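You operate a simulated robot arm through the tools that you are given. There is no shell and no other tool.

The job below is to be done with a simulated robot arm. You get a single attempt, and the scene is never put back.

JOB
Unbolt the black cover and lay it on top of the cart.
Fine: use the orange driver, leave it set to reverse and put it back in its holder; the bolt goes in the red tray; leave the other bolts.
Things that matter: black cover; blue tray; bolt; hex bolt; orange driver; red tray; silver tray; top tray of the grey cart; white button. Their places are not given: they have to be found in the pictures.

The check looks at the end state, three seconds after you hand in, the way a careful person would. Anything else that was tipped, shoved, dropped, spilled or broken makes it a failure. A push-on lid holds only when it is set on centred and level and pressed home; a screw cap is set on level and turned clockwise until tight.

ROBOT AND FRAMES
A 6-joint arm with a two-finger parallel gripper, fixed in place. Base frame: the origin is at the foot of the arm, x ahead of it, y to its left, z up; the work surface is at about z = 0.784. Readings come in m, rad, newtons and seconds.
Its first joint turns from -2.897 to 2.897 rad. Payload 3.91 kg.
Tool frame: the origin (TCP) lies between the finger pads and is the grasp point; the fingertips stand 0.03 m ahead of it; z points along the fingers, y is the line along which they close. Largest opening 0.11 m; finger width 0.02, thickness 0.01; the body of the gripper, 0.048 by 0.112 m, starts 0.055 m behind the TCP.
Orientation is that of the tool frame in the base frame, as a unit quaternion [w, x, y, z]. With the fingers straight down and closing along the base's y, the tool's x points along the base's -x, its y along +y and its z along -z.

CONTROLS
- The arm moves only by the tool nudge_tool. Its argument "motion" is text: rows parted by semicolons, each of 7 numbers parted by spaces: the gripper command, from -1 (shut) to 1 (fully open), values between in proportion, then the shift along the tool's x, y, z in units of 250 mm (1.0 is 250 mm), then the turn, a rotation vector about the tool's x, y, z in units of 90 degrees (1.0 is 90 degrees). In form: claw tx ty tz rx ry rz; .... A call has 1 to 20 rows; each row is the pose to reach, as a shift and turn from the pose commanded when the call began, along the tool's axes at that moment. A call with a number of a shift or a turn outside -1 to 1 is refused whole. Each row takes 0.2 s and may step no farther than 0.05 m and 0.15 rad from the row before; otherwise, or with a gripper value out of range, the whole call is refused. Where a pose cannot be reached the arm comes as near as it can. A force on the tool above 40 N (or 10 N above the force at the start of the call, whichever is more), or a blocked arm, ends the call early, and 0.2 s more pass. The fingers move at their own pace (about 0.108 m/s each) and stop on an object; they squeeze with about 43 N. The grip force told is the motor's: it shows also when the fingers shut on nothing. Time passes only in rows, and 0.2 s behind the last, so rows that repeat a pose let the fingers close. It gives the time, the measured TCP pose, the force on the tool (base axes), the opening and the grip force at its end, in the units of the frame above (readings bear some noise), with the torque about the TCP (base axes, N m) and any sound that the robot's microphone picked up, and new pictures: "pictures" is both (left out), scene, wrist or none.
- Cameras (640 x 400 px; columns grow to the right, rows downward): "scene" is fixed at [0.3996, 0.4992, 1.6206]; the picture's right is [-0.53, -0.85, 0.00], its down [-0.72, 0.45, -0.53] and it looks along [0.45, -0.28, -0.85] (base axes); focal length 214 px, centre (320, 200). "wrist" rides on the gripper at [0.072, 0.017, -0.103] in the tool frame; the picture's right is [-0.23, 0.97, 0.00], its down [-0.76, -0.18, -0.62] and it looks along [-0.61, -0.14, 0.78] (tool axes); focal length 222 px, centre (320, 200).
- measure_at(camera, pixels): for up to 12 pixels [column, row] of the newest picture of that camera ("zoom" is the newest enlarged one), the place [x, y, z] in the base frame of the surface seen there, good to about 0.003 m. No time passes.
- enlarge(camera, box): a new picture of the part [left, top, right, bottom] of that camera's present view, enlarged. No time passes.
- hand_in(): hands the job in; it is judged then, once.

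Open the gripper and draw the arm clear of the work before you hand the job in, unless the task says otherwise.

The tools are called after "Call:" as a command line: name --argument value ..., lists and objects as JSON in quotes. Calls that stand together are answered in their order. nudge_tool: Moves the arm, as the interface text tells. Its arguments: {"type":"object","properties":{"motion":{"type":"string"},"pictures":{"type":"string","enum":["both","scene","wrist","none"]}},"required":["motion"]} The other tools are called the same way: measure_at (camera, pixels) gives the place of the surface under pixels of a picture; enlarge (camera, box) takes an enlarged picture of a part of a camera's view; hand_in () hands the job in.

At the start:

```text
t: 0.0
eef_pos: [0.5926, -0.0221, 1.3019]
tool_rot: [0.001, 0.001, 1.0, -0.001]
contact_force: [-0.1, -0.4, 0.5]
wrist_torque: [-0.03, 0.03, -0.01]
width: 0.11
grip_force: 0.0
```

scene: 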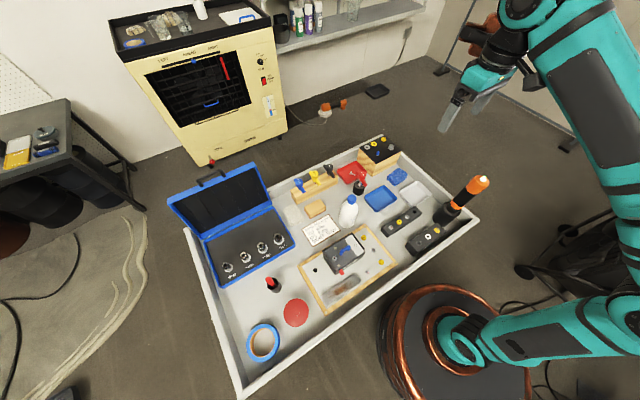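
wrist: 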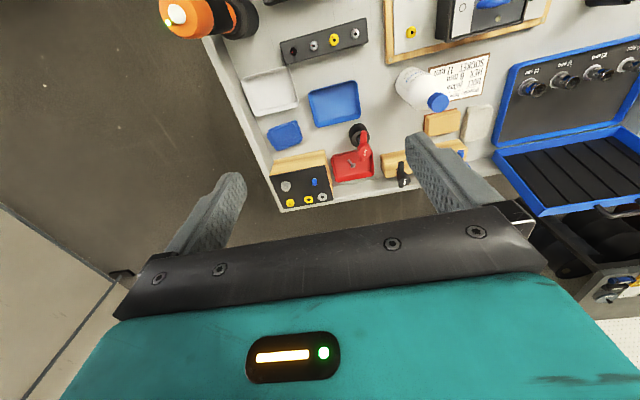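

I start by enlarging the workbench in the scene view (columns 190-480, rows 130-390) and the wrist view to identify objects.

Call:
enlarge --camera "scene" --box '[290, 210, 410, 310]'

Call:
enlarge --camera "scene" --box '[370, 160, 500, 270]'

Call:
enlarge --camera "scene" --box '[280, 130, 420, 220]'

Call:
enlarge --camera "scene" --box '[160, 150, 310, 290]'

Call:
enlarge --camera "wrist" --box '[380, 0, 560, 120]'

```text
4.00 times, centred on (350, 260) of scene
```

zoom: 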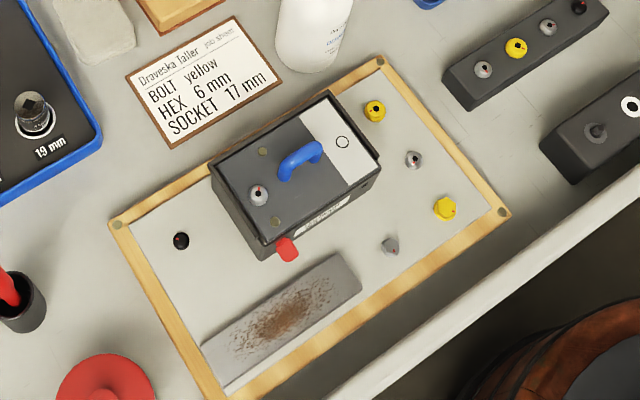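

```text
3.64 times, centred on (435, 215) of scene
```

zoom: 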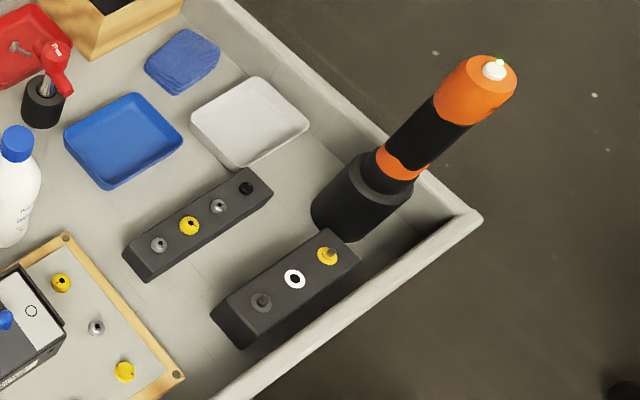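

```text
4.44 times, centred on (350, 175) of scene
```

zoom: 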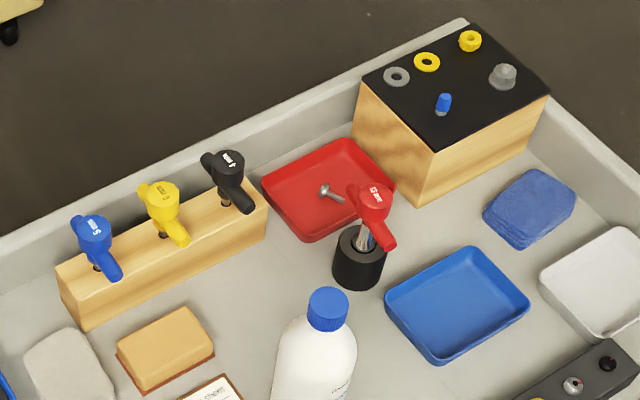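

```text
2.86 times, centred on (235, 220) of scene
```

zoom: 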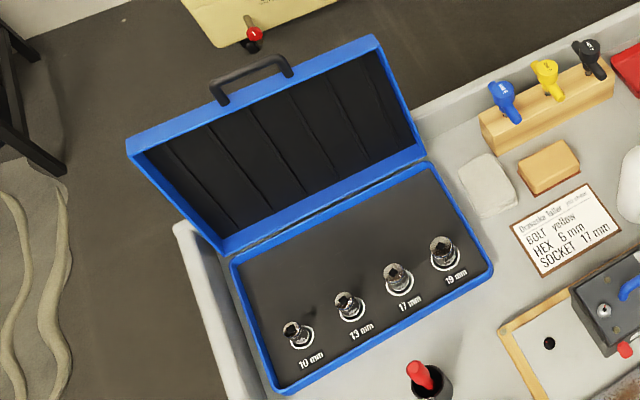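

```text
3.33 times, centred on (470, 60) of wrist
```

zoom: 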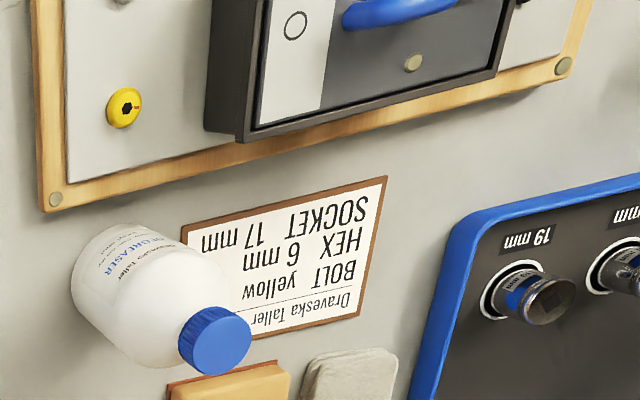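

The job sheet reads "BOLT yellow, HEX 6 mm, SOCKET 17 mm". I measure key spots in the scene: fixture box, bolts, driver, trays, rack.

Call:
measure_at --camera "scene" --pixels '[[338, 258], [346, 251], [360, 238], [375, 246], [360, 237], [385, 281], [479, 183], [352, 174], [380, 198], [412, 192], [429, 243], [403, 222]]'

Call:
measure_at --camera "scene" --pixels '[[243, 397], [383, 137], [478, 219], [192, 232], [359, 190], [348, 215], [458, 196], [448, 210], [380, 148], [40, 110], [190, 30], [300, 260]]'

Call:
enlarge --camera "scene" --box '[320, 225, 380, 285]'

Call:
enlarge --camera "scene" --box '[440, 160, 500, 220]'

Call:
enlarge --camera "wrist" --box '[150, 0, 270, 60]'

Call:
enlarge --camera "wrist" --box '[260, 0, 420, 210]'

```text
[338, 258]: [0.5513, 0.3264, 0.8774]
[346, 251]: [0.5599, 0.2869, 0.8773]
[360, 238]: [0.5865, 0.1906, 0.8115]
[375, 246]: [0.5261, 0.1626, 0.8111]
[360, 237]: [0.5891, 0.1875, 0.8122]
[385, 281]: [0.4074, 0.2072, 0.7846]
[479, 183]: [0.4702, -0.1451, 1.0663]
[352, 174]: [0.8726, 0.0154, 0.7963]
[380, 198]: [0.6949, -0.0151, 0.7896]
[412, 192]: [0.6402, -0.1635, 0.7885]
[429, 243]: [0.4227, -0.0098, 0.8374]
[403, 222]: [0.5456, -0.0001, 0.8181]
```

```text
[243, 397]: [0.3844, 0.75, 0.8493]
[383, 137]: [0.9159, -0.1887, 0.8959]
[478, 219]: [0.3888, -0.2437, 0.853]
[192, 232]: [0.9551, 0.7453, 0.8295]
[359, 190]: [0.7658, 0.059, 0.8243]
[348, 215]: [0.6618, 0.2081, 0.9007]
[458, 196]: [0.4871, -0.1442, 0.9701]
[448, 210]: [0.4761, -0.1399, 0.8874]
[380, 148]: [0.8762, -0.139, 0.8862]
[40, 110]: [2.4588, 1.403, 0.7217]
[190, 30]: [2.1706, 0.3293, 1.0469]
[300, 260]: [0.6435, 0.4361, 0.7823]
```

```text
6.67 times, centred on (350, 255) of scene
```

zoom: 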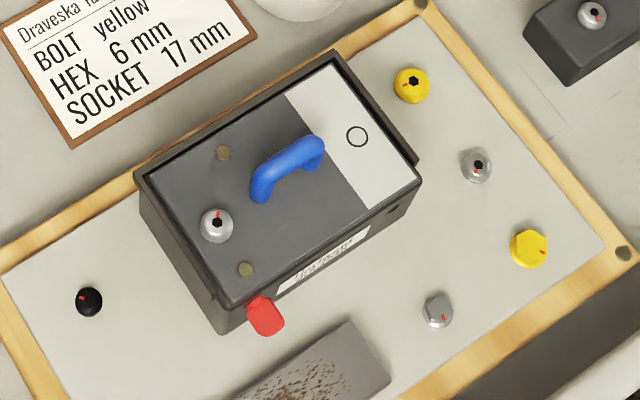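

```text
6.67 times, centred on (470, 190) of scene
```

zoom: 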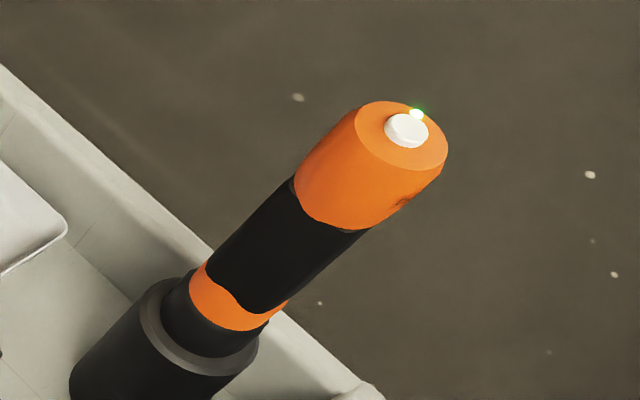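

```text
5.33 times, centred on (210, 30) of wrist
```

zoom: 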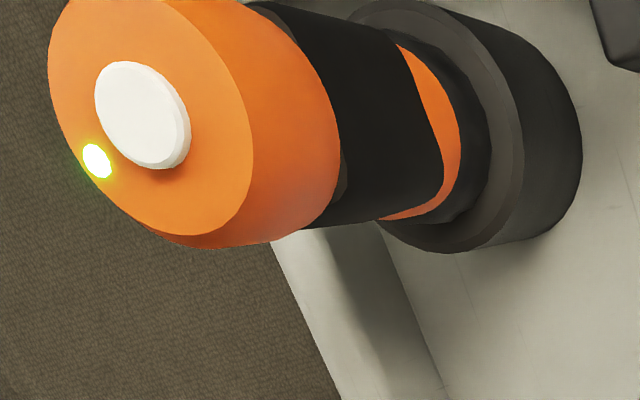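

```text
1.90 times, centred on (340, 105) of wrist
```

zoom: 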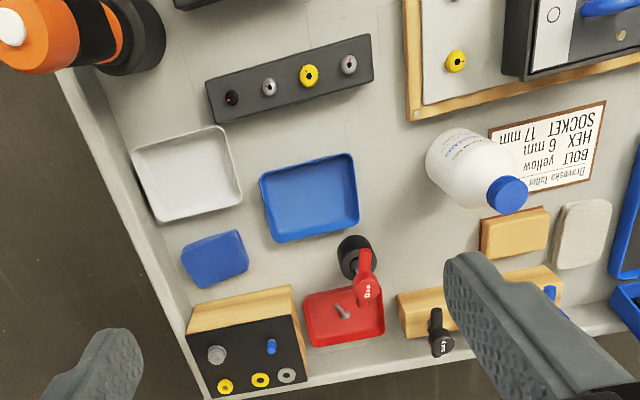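

The driver stands upright in its holder near (0.47,-0.145), with its white button on top and the light green. I move the wrist camera over toward the fixture for a closer look.

Call:
nudge_tool --motion "1 0.11 0.125 0.05 0 0 0; 1 0.22 0.25 0.1 0 0 0; 1 0.33 0.375 0.15 0 0 0; 1 0.44 0.5 0.2 0 0 0; 1 0.55 0.625 0.25 0 0 0; 1 0.66 0.75 0.3 0 0 0; 1 0.77 0.875 0.35 0 0 0; 1 0.88 1 0.4 0 0 0; 1 0.88 1 0.4 0 0 0"

```text
t: 2.0
eef_pos: [0.3736, 0.2323, 1.2015]
tool_rot: [0.0, 0.0, 1.0, 0.0]
contact_force: [-0.4, 0.3, 0.0]
wrist_torque: [0.01, 0.0, -0.02]
width: 0.1099
grip_force: 0.1
```

scene: 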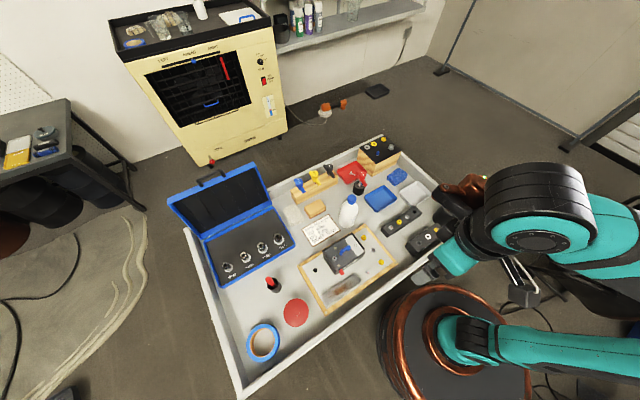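
wrist: 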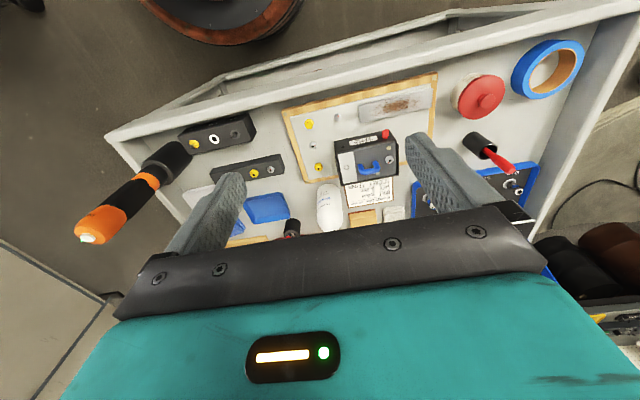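

The fixture is at about (365,140) and the driver at about (130,205) in the wrist view. I zoom in on both.

Call:
enlarge --camera "wrist" --box '[325, 120, 415, 190]'

Call:
enlarge --camera "wrist" --box '[280, 70, 440, 190]'

Call:
enlarge --camera "wrist" --box '[60, 110, 290, 260]'

Call:
enlarge --camera "wrist" --box '[65, 130, 195, 250]'

```text
5.71 times, centred on (370, 155) of wrist
```

zoom: 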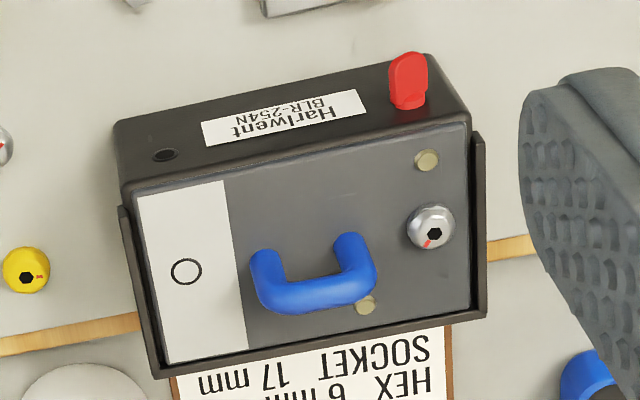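

```text
3.33 times, centred on (360, 130) of wrist
```

zoom: 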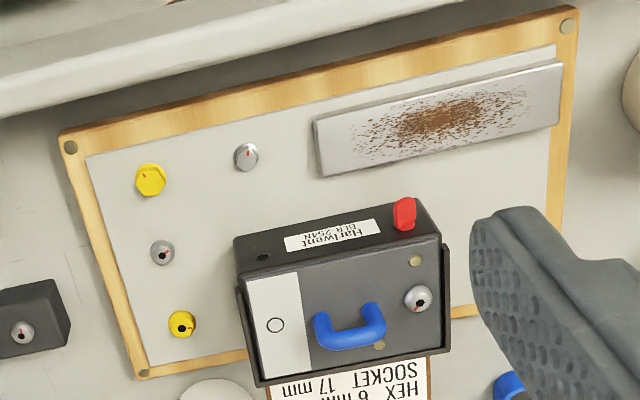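

```text
2.67 times, centred on (175, 185) of wrist
```

zoom: 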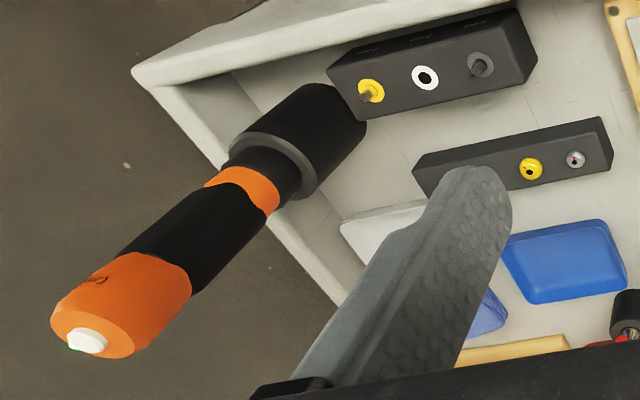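

```text
3.33 times, centred on (130, 190) of wrist
```

zoom: 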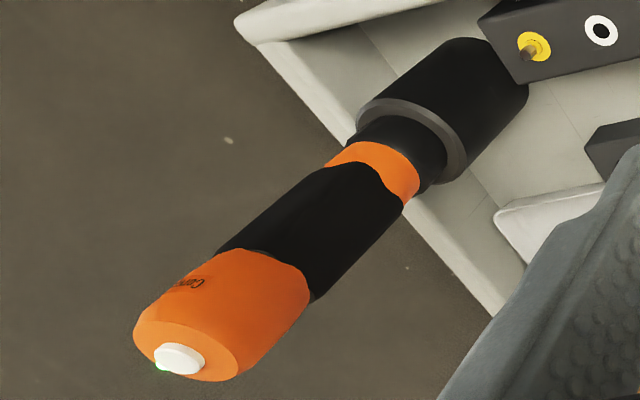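

I zoom tighter on the rack next to the driver (around column 215,row 137) and the driver label, plus the bolt rack and the T-handles.

Call:
enlarge --camera "wrist" --box '[175, 105, 265, 165]'

Call:
enlarge --camera "wrist" --box '[66, 195, 126, 250]'

Call:
enlarge --camera "scene" --box '[285, 155, 375, 215]'

Call:
enlarge --camera "scene" --box '[375, 195, 455, 265]'

Call:
enlarge --camera "wrist" --box '[360, 130, 400, 165]'

```text
6.67 times, centred on (220, 135) of wrist
```

zoom: 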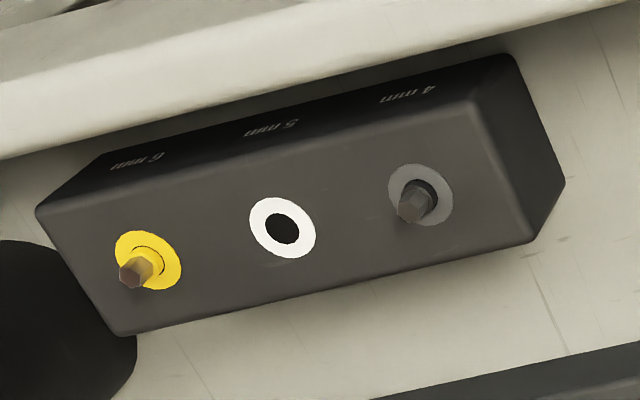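

```text
7.27 times, centred on (96, 222) of wrist
```

zoom: 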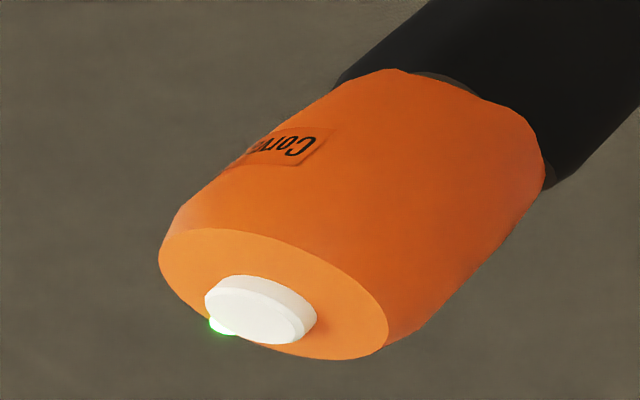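

```text
6.67 times, centred on (330, 185) of scene
```

zoom: 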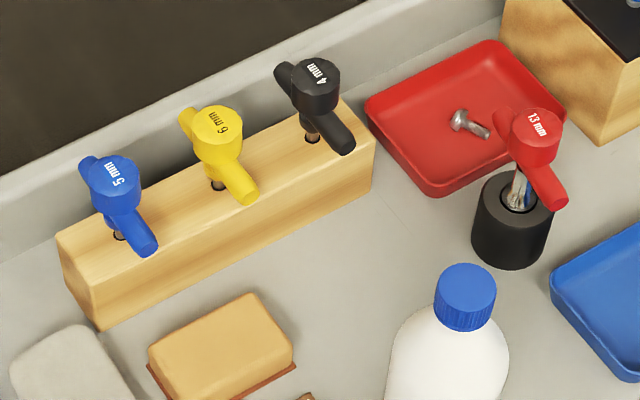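

```text
5.71 times, centred on (415, 230) of scene
```

zoom: 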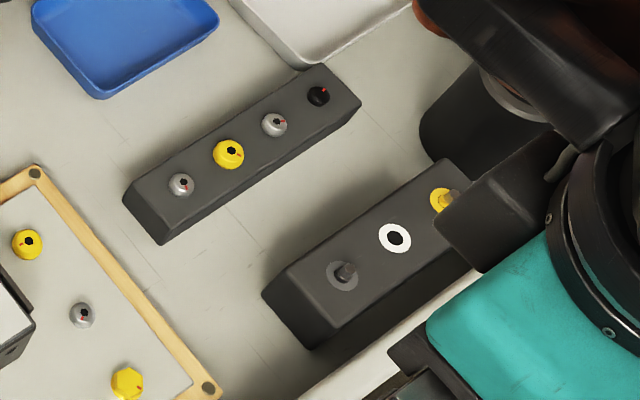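

```text
11.43 times, centred on (380, 148) of wrist
```

zoom: 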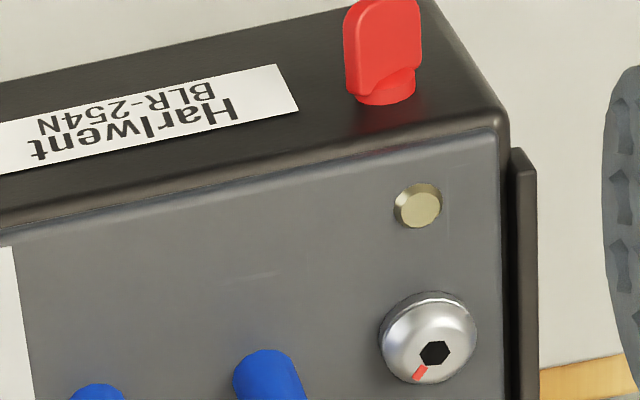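

The bit rack is marked 6 mm (yellow), 5 mm (white, empty) and 4 mm (grey), so the driver likely holds the 5 mm bit. The cover's bolt at wrist (384,152) is silver with an internal hex, so I go closer to gauge its size.

Call:
nudge_tool --motion "1 -0.08 0.064 0.13 0 0 0; 1 -0.16 0.128 0.26 0 0 0; 1 -0.24 0.192 0.4 0 0 0; 1 -0.31 0.256 0.53 0 0 0; 1 -0.39 0.32 0.66 0 0 0; 1 -0.47 0.384 0.8 0 0 0; 1 -0.544 0.448 0.93 0 0 0; 1 -0.544 0.448 0.93 0 0 0"

```text
t: 3.8
eef_pos: [0.5079, 0.3413, 0.9694]
tool_rot: [0.0, 0.0, 1.0, 0.001]
contact_force: [0.0, 0.1, -0.2]
wrist_torque: [0.02, -0.02, -0.03]
width: 0.1102
grip_force: 0.0
```

scene: 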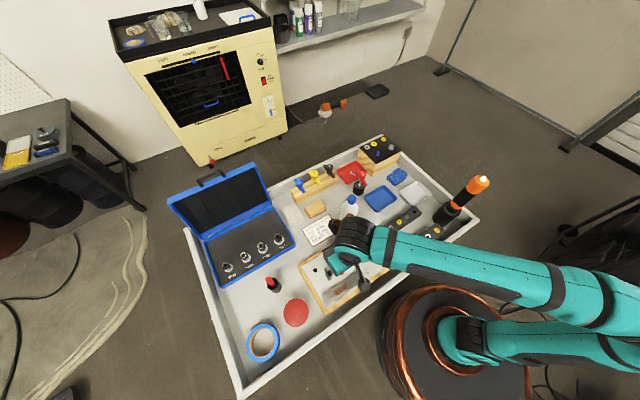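
wrist: 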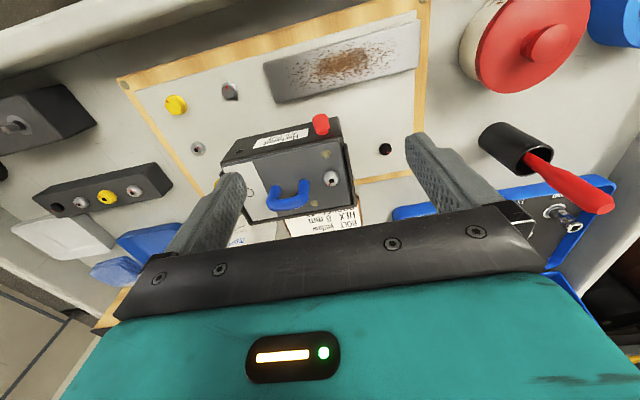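

The box is around (290,165) with the bolt at about (331,178). I zoom on it and on the rack's bolts, and measure several points.

Call:
enlarge --camera "wrist" --box '[310, 160, 350, 190]'

Call:
enlarge --camera "wrist" --box '[205, 105, 375, 225]'

Call:
measure_at --camera "wrist" --pixels '[[331, 178], [321, 125], [323, 154], [290, 192], [303, 183], [272, 200], [257, 170], [354, 205], [222, 158], [338, 123], [340, 155], [280, 139]]'

Call:
enlarge --camera "wrist" --box '[180, 130, 215, 165]'

Call:
enlarge --camera "wrist" --box '[40, 165, 180, 225]'

```text
13.33 times, centred on (330, 175) of wrist
```

zoom: 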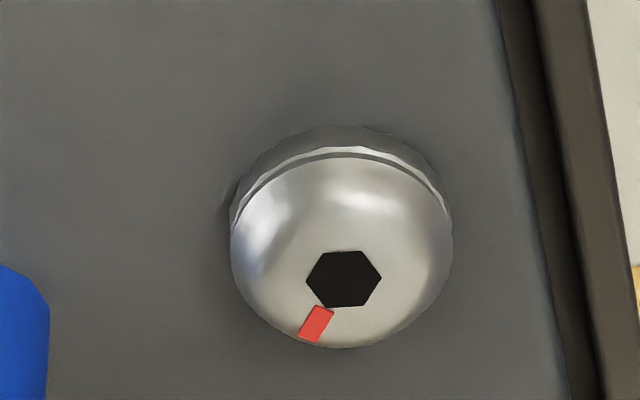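

```text
3.33 times, centred on (290, 165) of wrist
```

zoom: 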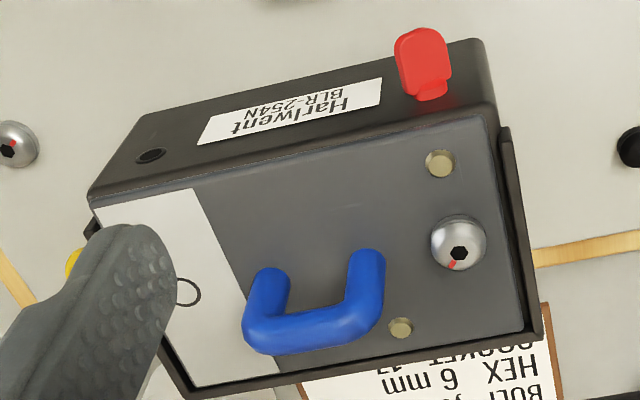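

```text
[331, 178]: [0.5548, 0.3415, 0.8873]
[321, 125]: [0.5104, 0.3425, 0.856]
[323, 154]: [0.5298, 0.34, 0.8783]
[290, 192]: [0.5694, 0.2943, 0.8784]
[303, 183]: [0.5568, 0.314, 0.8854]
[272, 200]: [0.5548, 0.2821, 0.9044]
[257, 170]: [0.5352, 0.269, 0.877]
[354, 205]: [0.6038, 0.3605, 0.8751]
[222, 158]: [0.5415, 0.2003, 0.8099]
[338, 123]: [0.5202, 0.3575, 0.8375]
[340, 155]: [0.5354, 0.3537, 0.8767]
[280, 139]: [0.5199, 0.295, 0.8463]
```

```text
11.43 times, centred on (198, 148) of wrist
```

zoom: 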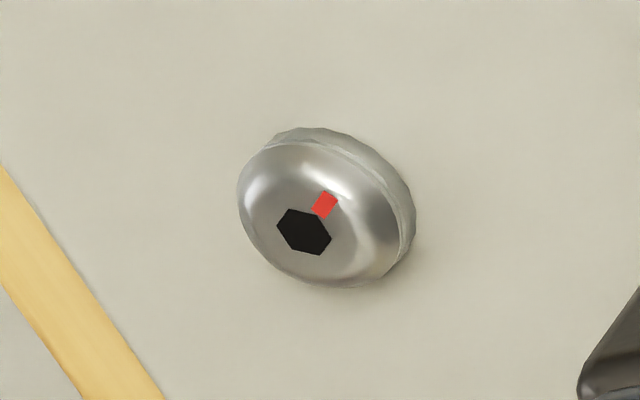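

```text
4.57 times, centred on (110, 195) of wrist
```

zoom: 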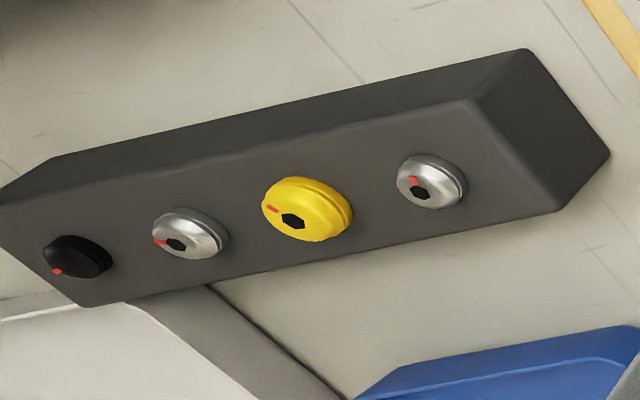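

The hex socket measures about 5 mm across flats, which matches the 5 mm bit missing from the rack. Next I rise and go to look at the driver's top and light.

Call:
nudge_tool --motion "1 0 0 -0.2 0 0 0; 1 0 0 -0.4 0 0 0; 1 0.07 -0.13 -0.5 0 0 0; 1 0.14 -0.27 -0.6 0 0 0; 1 0.2 -0.42 -0.7 0 0 0; 1 0.27 -0.57 -0.77 0 0 0; 1 0.34 -0.72 -0.77 0 0 0; 1 0.38 -0.88 -0.77 0 0 0; 1 0.39 -1 -0.77 0 0 0" --pictures "none"

Call:
nudge_tool --motion "1 0 -0.16 0 0 0 0; 1 0 -0.32 0 0 0 0; 1 0 -0.48 0 0 0 0; 1 0 -0.64 0 0 0 0; 1 0 -0.8 0 0 0 0; 1 0 -0.872 0 0 0 0; 1 0 -0.872 0 0 0 0"

```text
t: 5.8
eef_pos: [0.4109, 0.0893, 1.1632]
tool_rot: [0.001, 0.0, 1.0, 0.0]
contact_force: [0.3, -0.7, -0.5]
wrist_torque: [0.0, 0.06, 0.0]
width: 0.1101
grip_force: 0.0
```

```text
t: 7.4
eef_pos: [0.41, -0.1291, 1.165]
tool_rot: [0.001, 0.0, 1.0, 0.0]
contact_force: [0.9, 0.0, 0.8]
wrist_torque: [-0.02, 0.0, 0.0]
width: 0.1101
grip_force: 0.0
```

scene: 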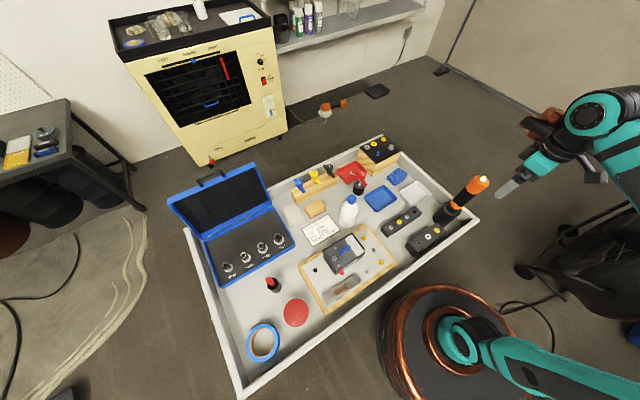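
wrist: 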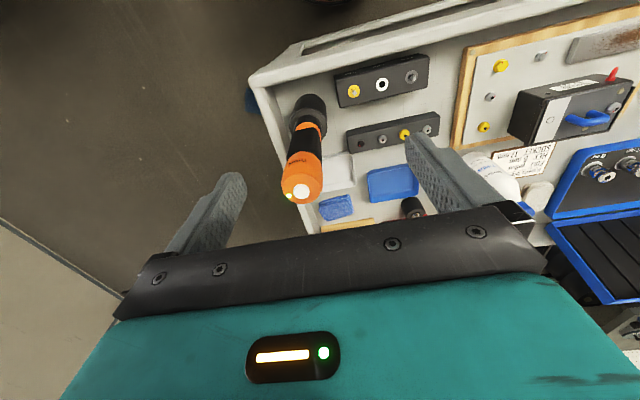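

The driver now stands at about (300,150) with its button at (302,191). I zoom and measure it.

Call:
enlarge --camera "wrist" --box '[260, 90, 350, 210]'

Call:
enlarge --camera "wrist" --box '[275, 160, 335, 210]'

Call:
measure_at --camera "wrist" --pixels '[[302, 191], [290, 196], [283, 186], [322, 185], [301, 168], [305, 150], [322, 150], [305, 125], [309, 104], [296, 125], [286, 165], [322, 170]]'

Call:
measure_at --camera "scene" --pixels '[[483, 180], [480, 188], [472, 192], [464, 190], [455, 200], [463, 203], [447, 203], [450, 210], [441, 215]]'

```text
3.33 times, centred on (305, 150) of wrist
```

zoom: 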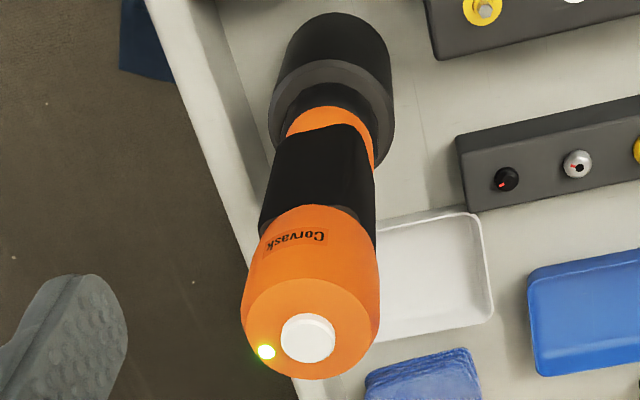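

```text
8.00 times, centred on (305, 185) of wrist
```

zoom: 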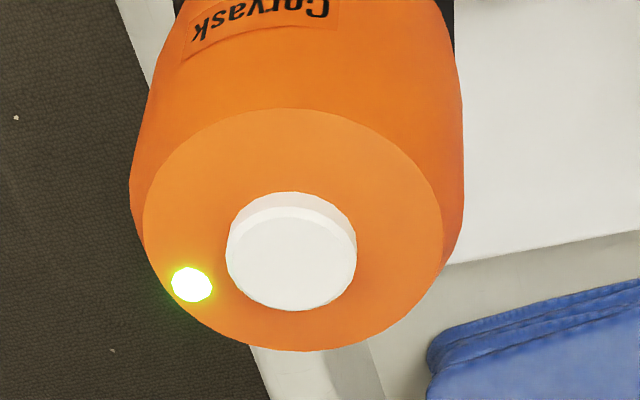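

```text
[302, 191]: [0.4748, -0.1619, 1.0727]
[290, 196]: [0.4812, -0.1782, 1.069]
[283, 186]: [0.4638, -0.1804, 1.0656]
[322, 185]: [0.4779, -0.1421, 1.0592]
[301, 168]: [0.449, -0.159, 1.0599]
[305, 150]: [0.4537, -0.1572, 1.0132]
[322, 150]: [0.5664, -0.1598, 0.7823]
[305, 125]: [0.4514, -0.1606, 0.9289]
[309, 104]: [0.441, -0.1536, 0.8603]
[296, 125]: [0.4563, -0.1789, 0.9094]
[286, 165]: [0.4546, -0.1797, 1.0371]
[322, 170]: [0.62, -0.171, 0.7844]
```

```text
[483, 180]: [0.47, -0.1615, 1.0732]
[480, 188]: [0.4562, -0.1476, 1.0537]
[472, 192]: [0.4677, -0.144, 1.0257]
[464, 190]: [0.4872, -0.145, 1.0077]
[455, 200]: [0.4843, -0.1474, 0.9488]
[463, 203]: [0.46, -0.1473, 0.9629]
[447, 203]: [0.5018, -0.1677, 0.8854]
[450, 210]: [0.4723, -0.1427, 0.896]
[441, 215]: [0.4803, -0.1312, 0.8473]
```

The LED near the button is green; the button's centre is at zoom (292,258). I measure it precisely before pressing.

Call:
measure_at --camera "zoom" --pixels '[[292, 260], [240, 255], [345, 255], [290, 225], [290, 300], [192, 284], [290, 120], [290, 345], [160, 230], [425, 230]]'

```text
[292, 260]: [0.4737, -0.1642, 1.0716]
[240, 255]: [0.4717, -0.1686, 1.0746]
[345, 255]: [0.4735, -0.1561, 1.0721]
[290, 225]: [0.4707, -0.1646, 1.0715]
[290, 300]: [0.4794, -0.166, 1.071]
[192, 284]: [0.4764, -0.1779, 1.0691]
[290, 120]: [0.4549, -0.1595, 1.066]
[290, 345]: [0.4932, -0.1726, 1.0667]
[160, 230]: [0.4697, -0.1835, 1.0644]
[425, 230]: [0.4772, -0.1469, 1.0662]
```

The button centre is about (0.4745,-0.163,1.072). I close the gripper and stop just above it.

Call:
nudge_tool --motion "-1 0 0 0 0 0 0; -1 -0.1 -0.05 0 0 0 0; -1 -0.2 -0.1 0 0 0 0; -1 -0.258 -0.136 0 0 0 0; -1 -0.258 -0.136 0.1 0 0 0; -1 -0.258 -0.136 0.18 0 0 0; -1 -0.258 -0.136 0.18 0 0 0"

```text
t: 9.0
eef_pos: [0.477, -0.1614, 1.1177]
tool_rot: [0.001, 0.0, 1.0, 0.001]
contact_force: [0.5, 1.0, -0.4]
wrist_torque: [-0.01, 0.01, -0.01]
width: 0.0
grip_force: 37.7
```

scene: 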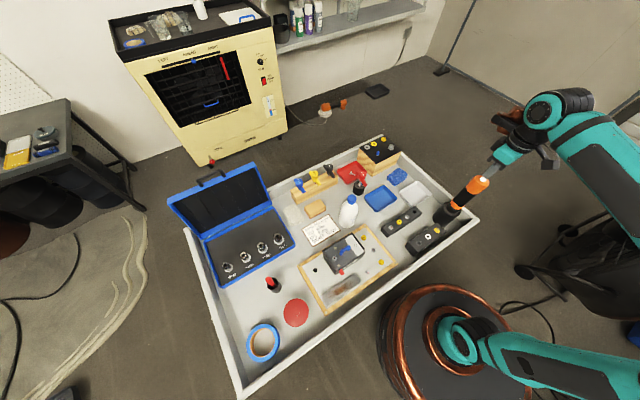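
wrist: 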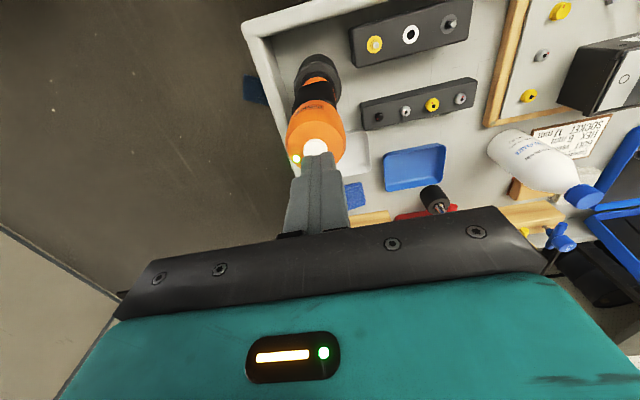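

Call:
enlarge --camera "wrist" --box '[275, 120, 355, 190]'

Call:
enlarge --camera "scene" --box '[455, 140, 525, 200]'

```text
5.71 times, centred on (315, 155) of wrist
```

zoom: 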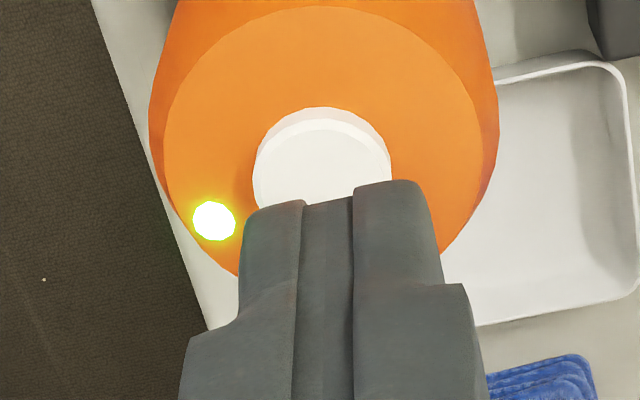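

```text
6.67 times, centred on (490, 170) of scene
```

zoom: 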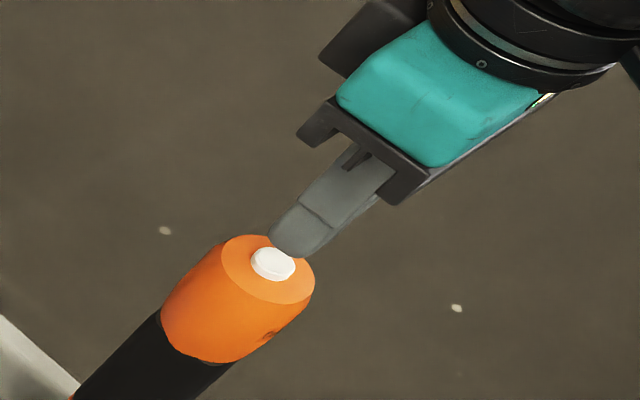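

The fingertips sit about 4 mm too far in +x and 3 mm in +y relative to the button. I correct that and press down gently.

Call:
nudge_tool --motion "-1 0.014 -0.012 0.02 0 0 0; -1 0.014 -0.012 0.04 0 0 0; -1 0.014 -0.012 0.052 0 0 0; -1 0.014 -0.012 0.06 0 0 0; -1 0.014 -0.012 0.064 0 0 0; -1 0.014 -0.012 0.068 0 0 0"

```text
t: 10.4
eef_pos: [0.4728, -0.1655, 1.1002]
tool_rot: [0.001, 0.0, 1.0, 0.0]
contact_force: [0.2, -0.8, 1.8]
wrist_torque: [0.01, -0.06, -0.01]
width: 0.0
grip_force: 37.7
heard: click
```

scene: 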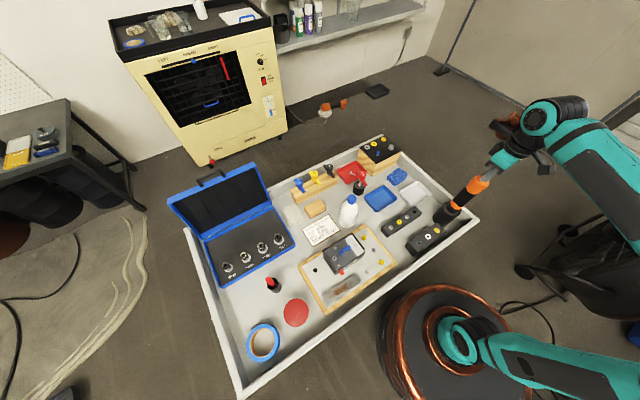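
wrist: 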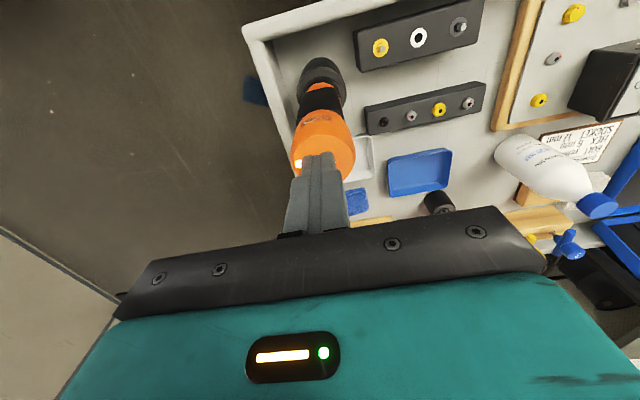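

A click was heard. I lift off slowly and look at the light.

Call:
nudge_tool --motion "-1 0 0 -0.04 0 0 0; -1 0 0 -0.1 0 0 0; -1 0 0 -0.2 0 0 0; -1 0 0 -0.2 0 0 0"

Call:
enlarge --camera "wrist" --box '[275, 120, 355, 190]'

```text
t: 11.4
eef_pos: [0.4727, -0.164, 1.1492]
tool_rot: [0.001, 0.0, 1.0, 0.0]
contact_force: [-1.0, 0.3, -0.1]
wrist_torque: [-0.01, 0.0, -0.02]
width: 0.0
grip_force: 37.9
```

scene: 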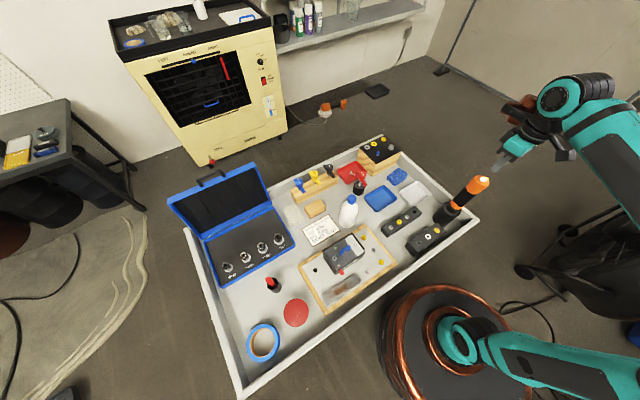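
wrist: 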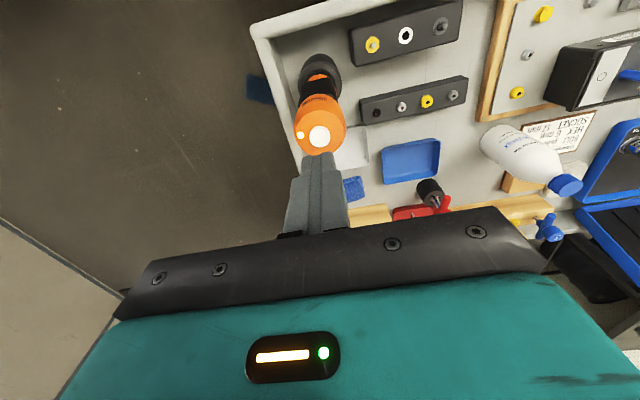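

```text
5.71 times, centred on (315, 155) of wrist
```

zoom: 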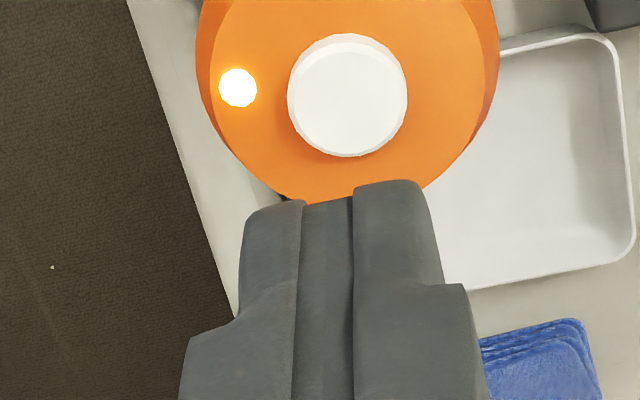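

The light went from green to amber, so amber is presumably reverse (to be verified on the bolt). The driver axis is about (0.4744,-0.1636); I open, descend around the orange cap and grip it.

Call:
nudge_tool --motion "1 -0.006 0 0 0 0 0; 1 -0.006 0 0 0 0 0; 1 -0.006 0 0 0 0 0; 1 -0.006 0 0.15 0 0 0; 1 -0.006 0 0.3 0 0 0; 1 -0.006 0 0.4 0 0 0; 1 -0.006 0 0.464 0 0 0; 1 -0.006 0 0.464 0 0 0"

Call:
enlarge --camera "scene" --box '[430, 130, 530, 220]'

```text
t: 13.2
eef_pos: [0.4731, -0.1676, 1.0328]
tool_rot: [0.001, 0.0, 1.0, -0.001]
contact_force: [-0.1, -0.1, -0.1]
wrist_torque: [-0.03, -0.01, -0.01]
width: 0.11
grip_force: 0.1
```

scene: 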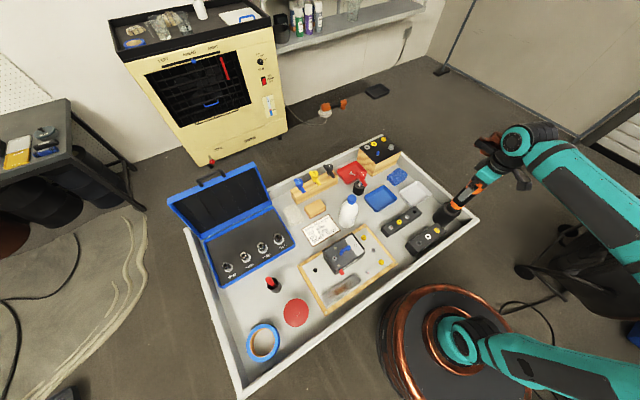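
wrist: 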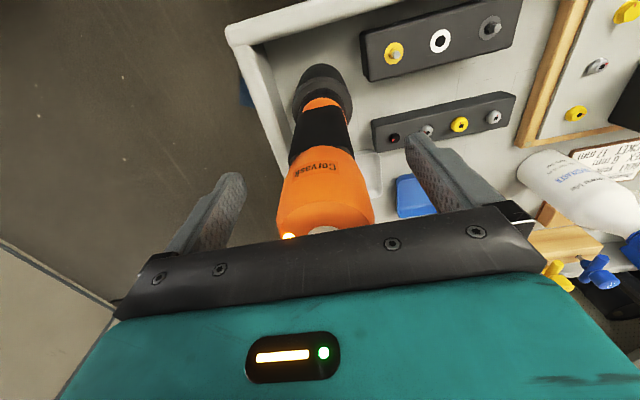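

```text
4.44 times, centred on (480, 175) of scene
```

zoom: 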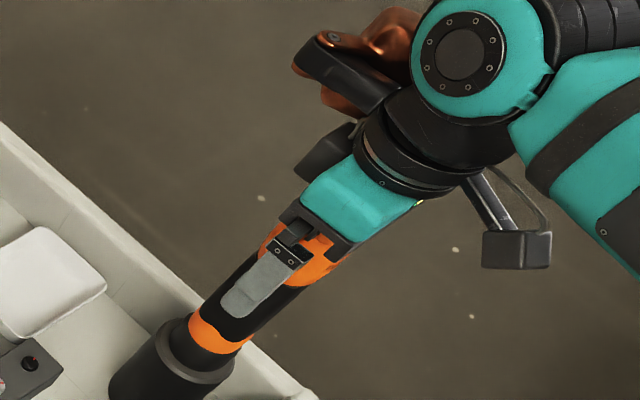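

The fingers straddle the cap and grip section with the palm just clear of the button. I close the gripper on it.

Call:
nudge_tool --motion "-1 0 0 0 0 0 0; -1 0 0 0 0 0 0; -1 0 0 0 0 0 0; -1 0 0 0 0 0 0"

Call:
enlarge --camera "scene" --box '[430, 130, 530, 220]'

```text
t: 14.2
eef_pos: [0.4724, -0.1667, 1.0328]
tool_rot: [0.001, -0.001, 1.0, 0.0]
contact_force: [0.1, 1.1, 0.4]
wrist_torque: [0.08, -0.04, -0.02]
width: 0.0478
grip_force: 41.4
```

scene: 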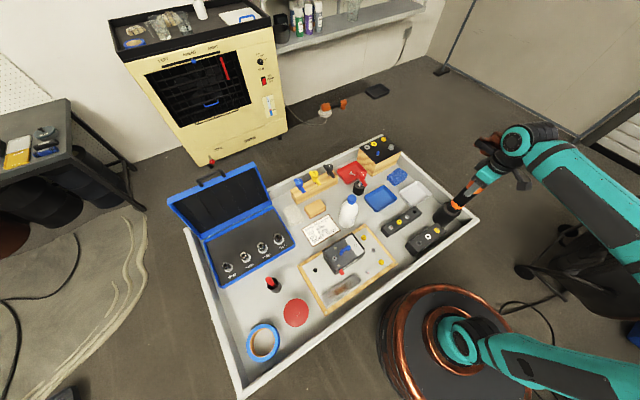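
wrist: 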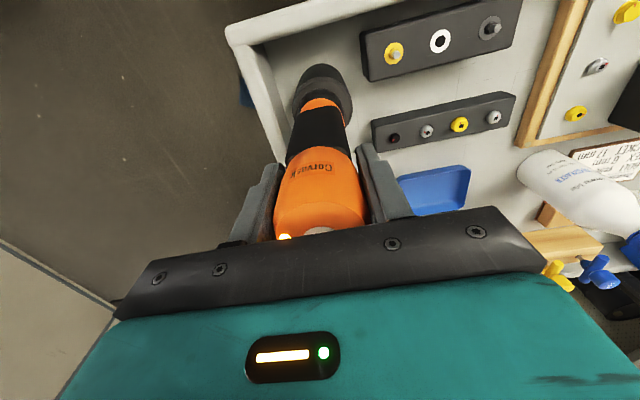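

```text
4.44 times, centred on (480, 175) of scene
```

zoom: 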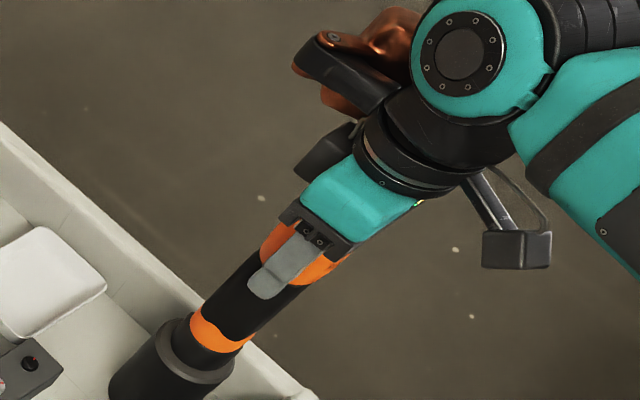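

Driver held (width 0.048). I lift it straight up out of the holder.

Call:
nudge_tool --motion "-1 0 0 -0.1 0 0 0; -1 0 0 -0.25 0 0 0; -1 0 0 -0.4 0 0 0; -1 0 0 -0.55 0 0 0; -1 0 0 -0.7 0 0 0; -1 0 0 -0.85 0 0 0; -1 0 0 -1 0 0 0; -1 0 0 -1 0 0 0"

Call:
enlarge --camera "scene" --box '[430, 60, 580, 220]'

Call:
enlarge --camera "wrist" --box '[240, 60, 400, 200]'

```text
t: 16.0
eef_pos: [0.472, -0.1657, 1.2815]
tool_rot: [0.001, 0.0, 1.0, -0.001]
contact_force: [-0.1, -0.3, -4.5]
wrist_torque: [0.03, 0.0, 0.02]
width: 0.0474
grip_force: 42.1
```

scene: 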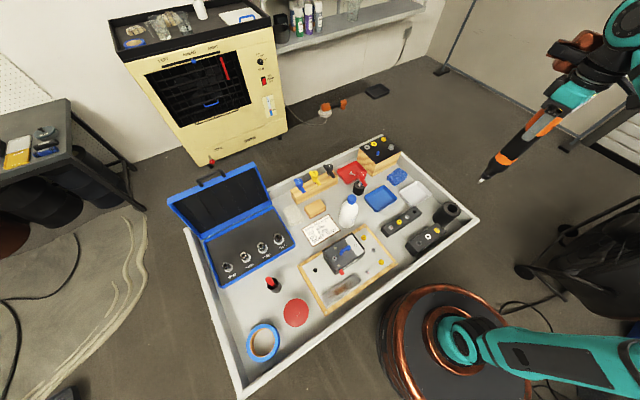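
wrist: 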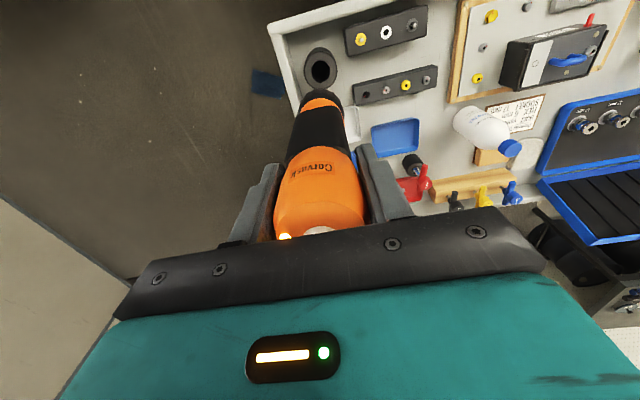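

```text
2.50 times, centred on (505, 140) of scene
```

zoom: 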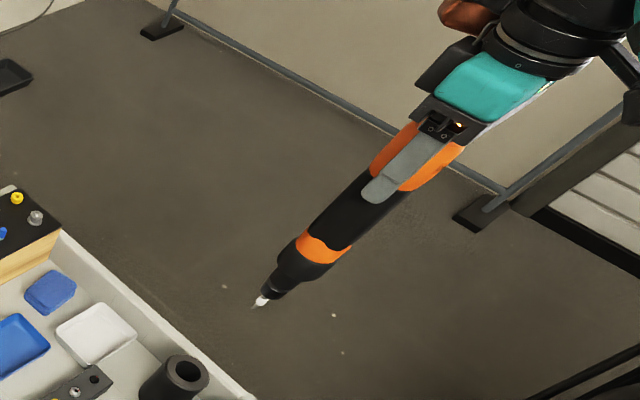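

```text
2.86 times, centred on (320, 130) of wrist
```

zoom: 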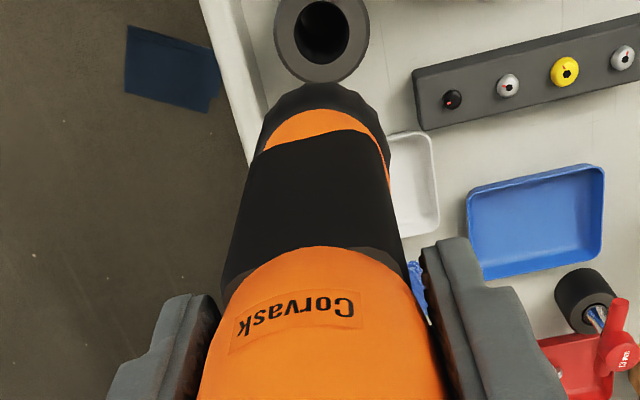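

The driver hangs free with a white-banded bit at its nose, scene about (482,181). I zoom and measure tip and nose to get its length and tilt, plus the holder mouth.

Call:
enlarge --camera "scene" --box '[470, 155, 520, 195]'

Call:
measure_at --camera "scene" --pixels '[[504, 158], [520, 140], [446, 213], [450, 208]]'

```text
10.00 times, centred on (495, 175) of scene
```

zoom: 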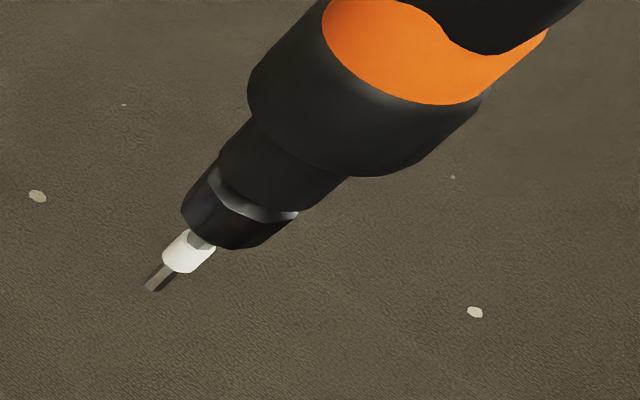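

```text
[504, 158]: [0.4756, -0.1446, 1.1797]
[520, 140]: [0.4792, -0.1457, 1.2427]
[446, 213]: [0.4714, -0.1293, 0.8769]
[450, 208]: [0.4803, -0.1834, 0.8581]
```

Call:
measure_at --camera "zoom" --pixels '[[152, 286], [160, 277], [166, 270], [188, 252], [182, 250], [195, 262], [238, 222], [300, 160], [370, 120], [260, 180]]'

```text
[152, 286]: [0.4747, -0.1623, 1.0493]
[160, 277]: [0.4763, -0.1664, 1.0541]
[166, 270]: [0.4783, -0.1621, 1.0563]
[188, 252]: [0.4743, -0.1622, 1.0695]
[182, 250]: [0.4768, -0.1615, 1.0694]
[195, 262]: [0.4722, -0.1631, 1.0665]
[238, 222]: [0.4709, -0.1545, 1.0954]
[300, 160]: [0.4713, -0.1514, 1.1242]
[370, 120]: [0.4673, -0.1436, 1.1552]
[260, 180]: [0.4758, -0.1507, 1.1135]
```

The bit tip is about 0.234 m below the TCP, near-axial. I now zoom the scene onto the cover bolt and measure its socket.

Call:
enlarge --camera "scene" --box '[325, 240, 365, 275]'

```text
11.43 times, centred on (345, 258) of scene
```

zoom: 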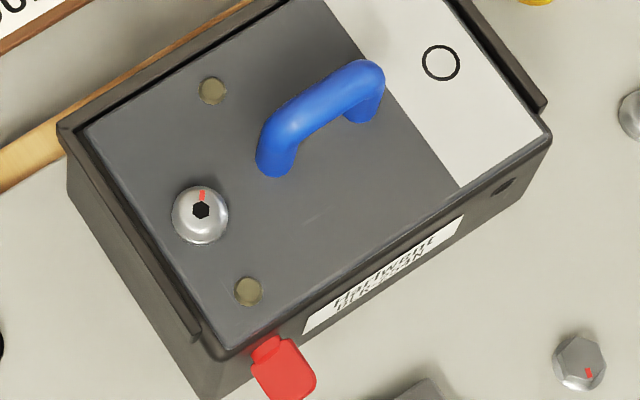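

Call:
measure_at --camera "zoom" --pixels '[[201, 211], [201, 210], [195, 218], [178, 212], [222, 212], [200, 188], [200, 238], [150, 180], [330, 250], [280, 130], [375, 90], [320, 95]]'

Call:
measure_at --camera "zoom" --pixels '[[212, 92], [248, 291], [88, 130], [220, 348], [545, 138], [440, 62], [68, 128], [196, 335], [230, 280], [350, 350], [290, 370], [60, 240]]'

```text
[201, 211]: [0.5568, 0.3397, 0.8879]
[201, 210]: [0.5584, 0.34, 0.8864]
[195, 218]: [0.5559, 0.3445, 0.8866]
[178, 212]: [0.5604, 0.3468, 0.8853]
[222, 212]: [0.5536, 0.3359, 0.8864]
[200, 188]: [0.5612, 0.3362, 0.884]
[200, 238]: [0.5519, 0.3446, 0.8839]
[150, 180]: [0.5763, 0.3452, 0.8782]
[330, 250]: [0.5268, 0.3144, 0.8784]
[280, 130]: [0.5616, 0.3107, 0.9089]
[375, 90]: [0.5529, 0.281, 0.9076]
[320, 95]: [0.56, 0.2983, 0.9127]
```

```text
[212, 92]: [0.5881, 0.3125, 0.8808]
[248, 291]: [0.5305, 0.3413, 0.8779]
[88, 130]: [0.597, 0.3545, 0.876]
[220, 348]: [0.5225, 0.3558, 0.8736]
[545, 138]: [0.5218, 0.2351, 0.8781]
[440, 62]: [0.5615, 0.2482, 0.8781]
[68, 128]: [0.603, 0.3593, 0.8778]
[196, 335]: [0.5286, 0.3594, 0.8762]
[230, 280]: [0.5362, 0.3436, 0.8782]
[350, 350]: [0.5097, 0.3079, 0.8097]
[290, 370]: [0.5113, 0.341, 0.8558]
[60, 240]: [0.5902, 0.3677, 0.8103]
```

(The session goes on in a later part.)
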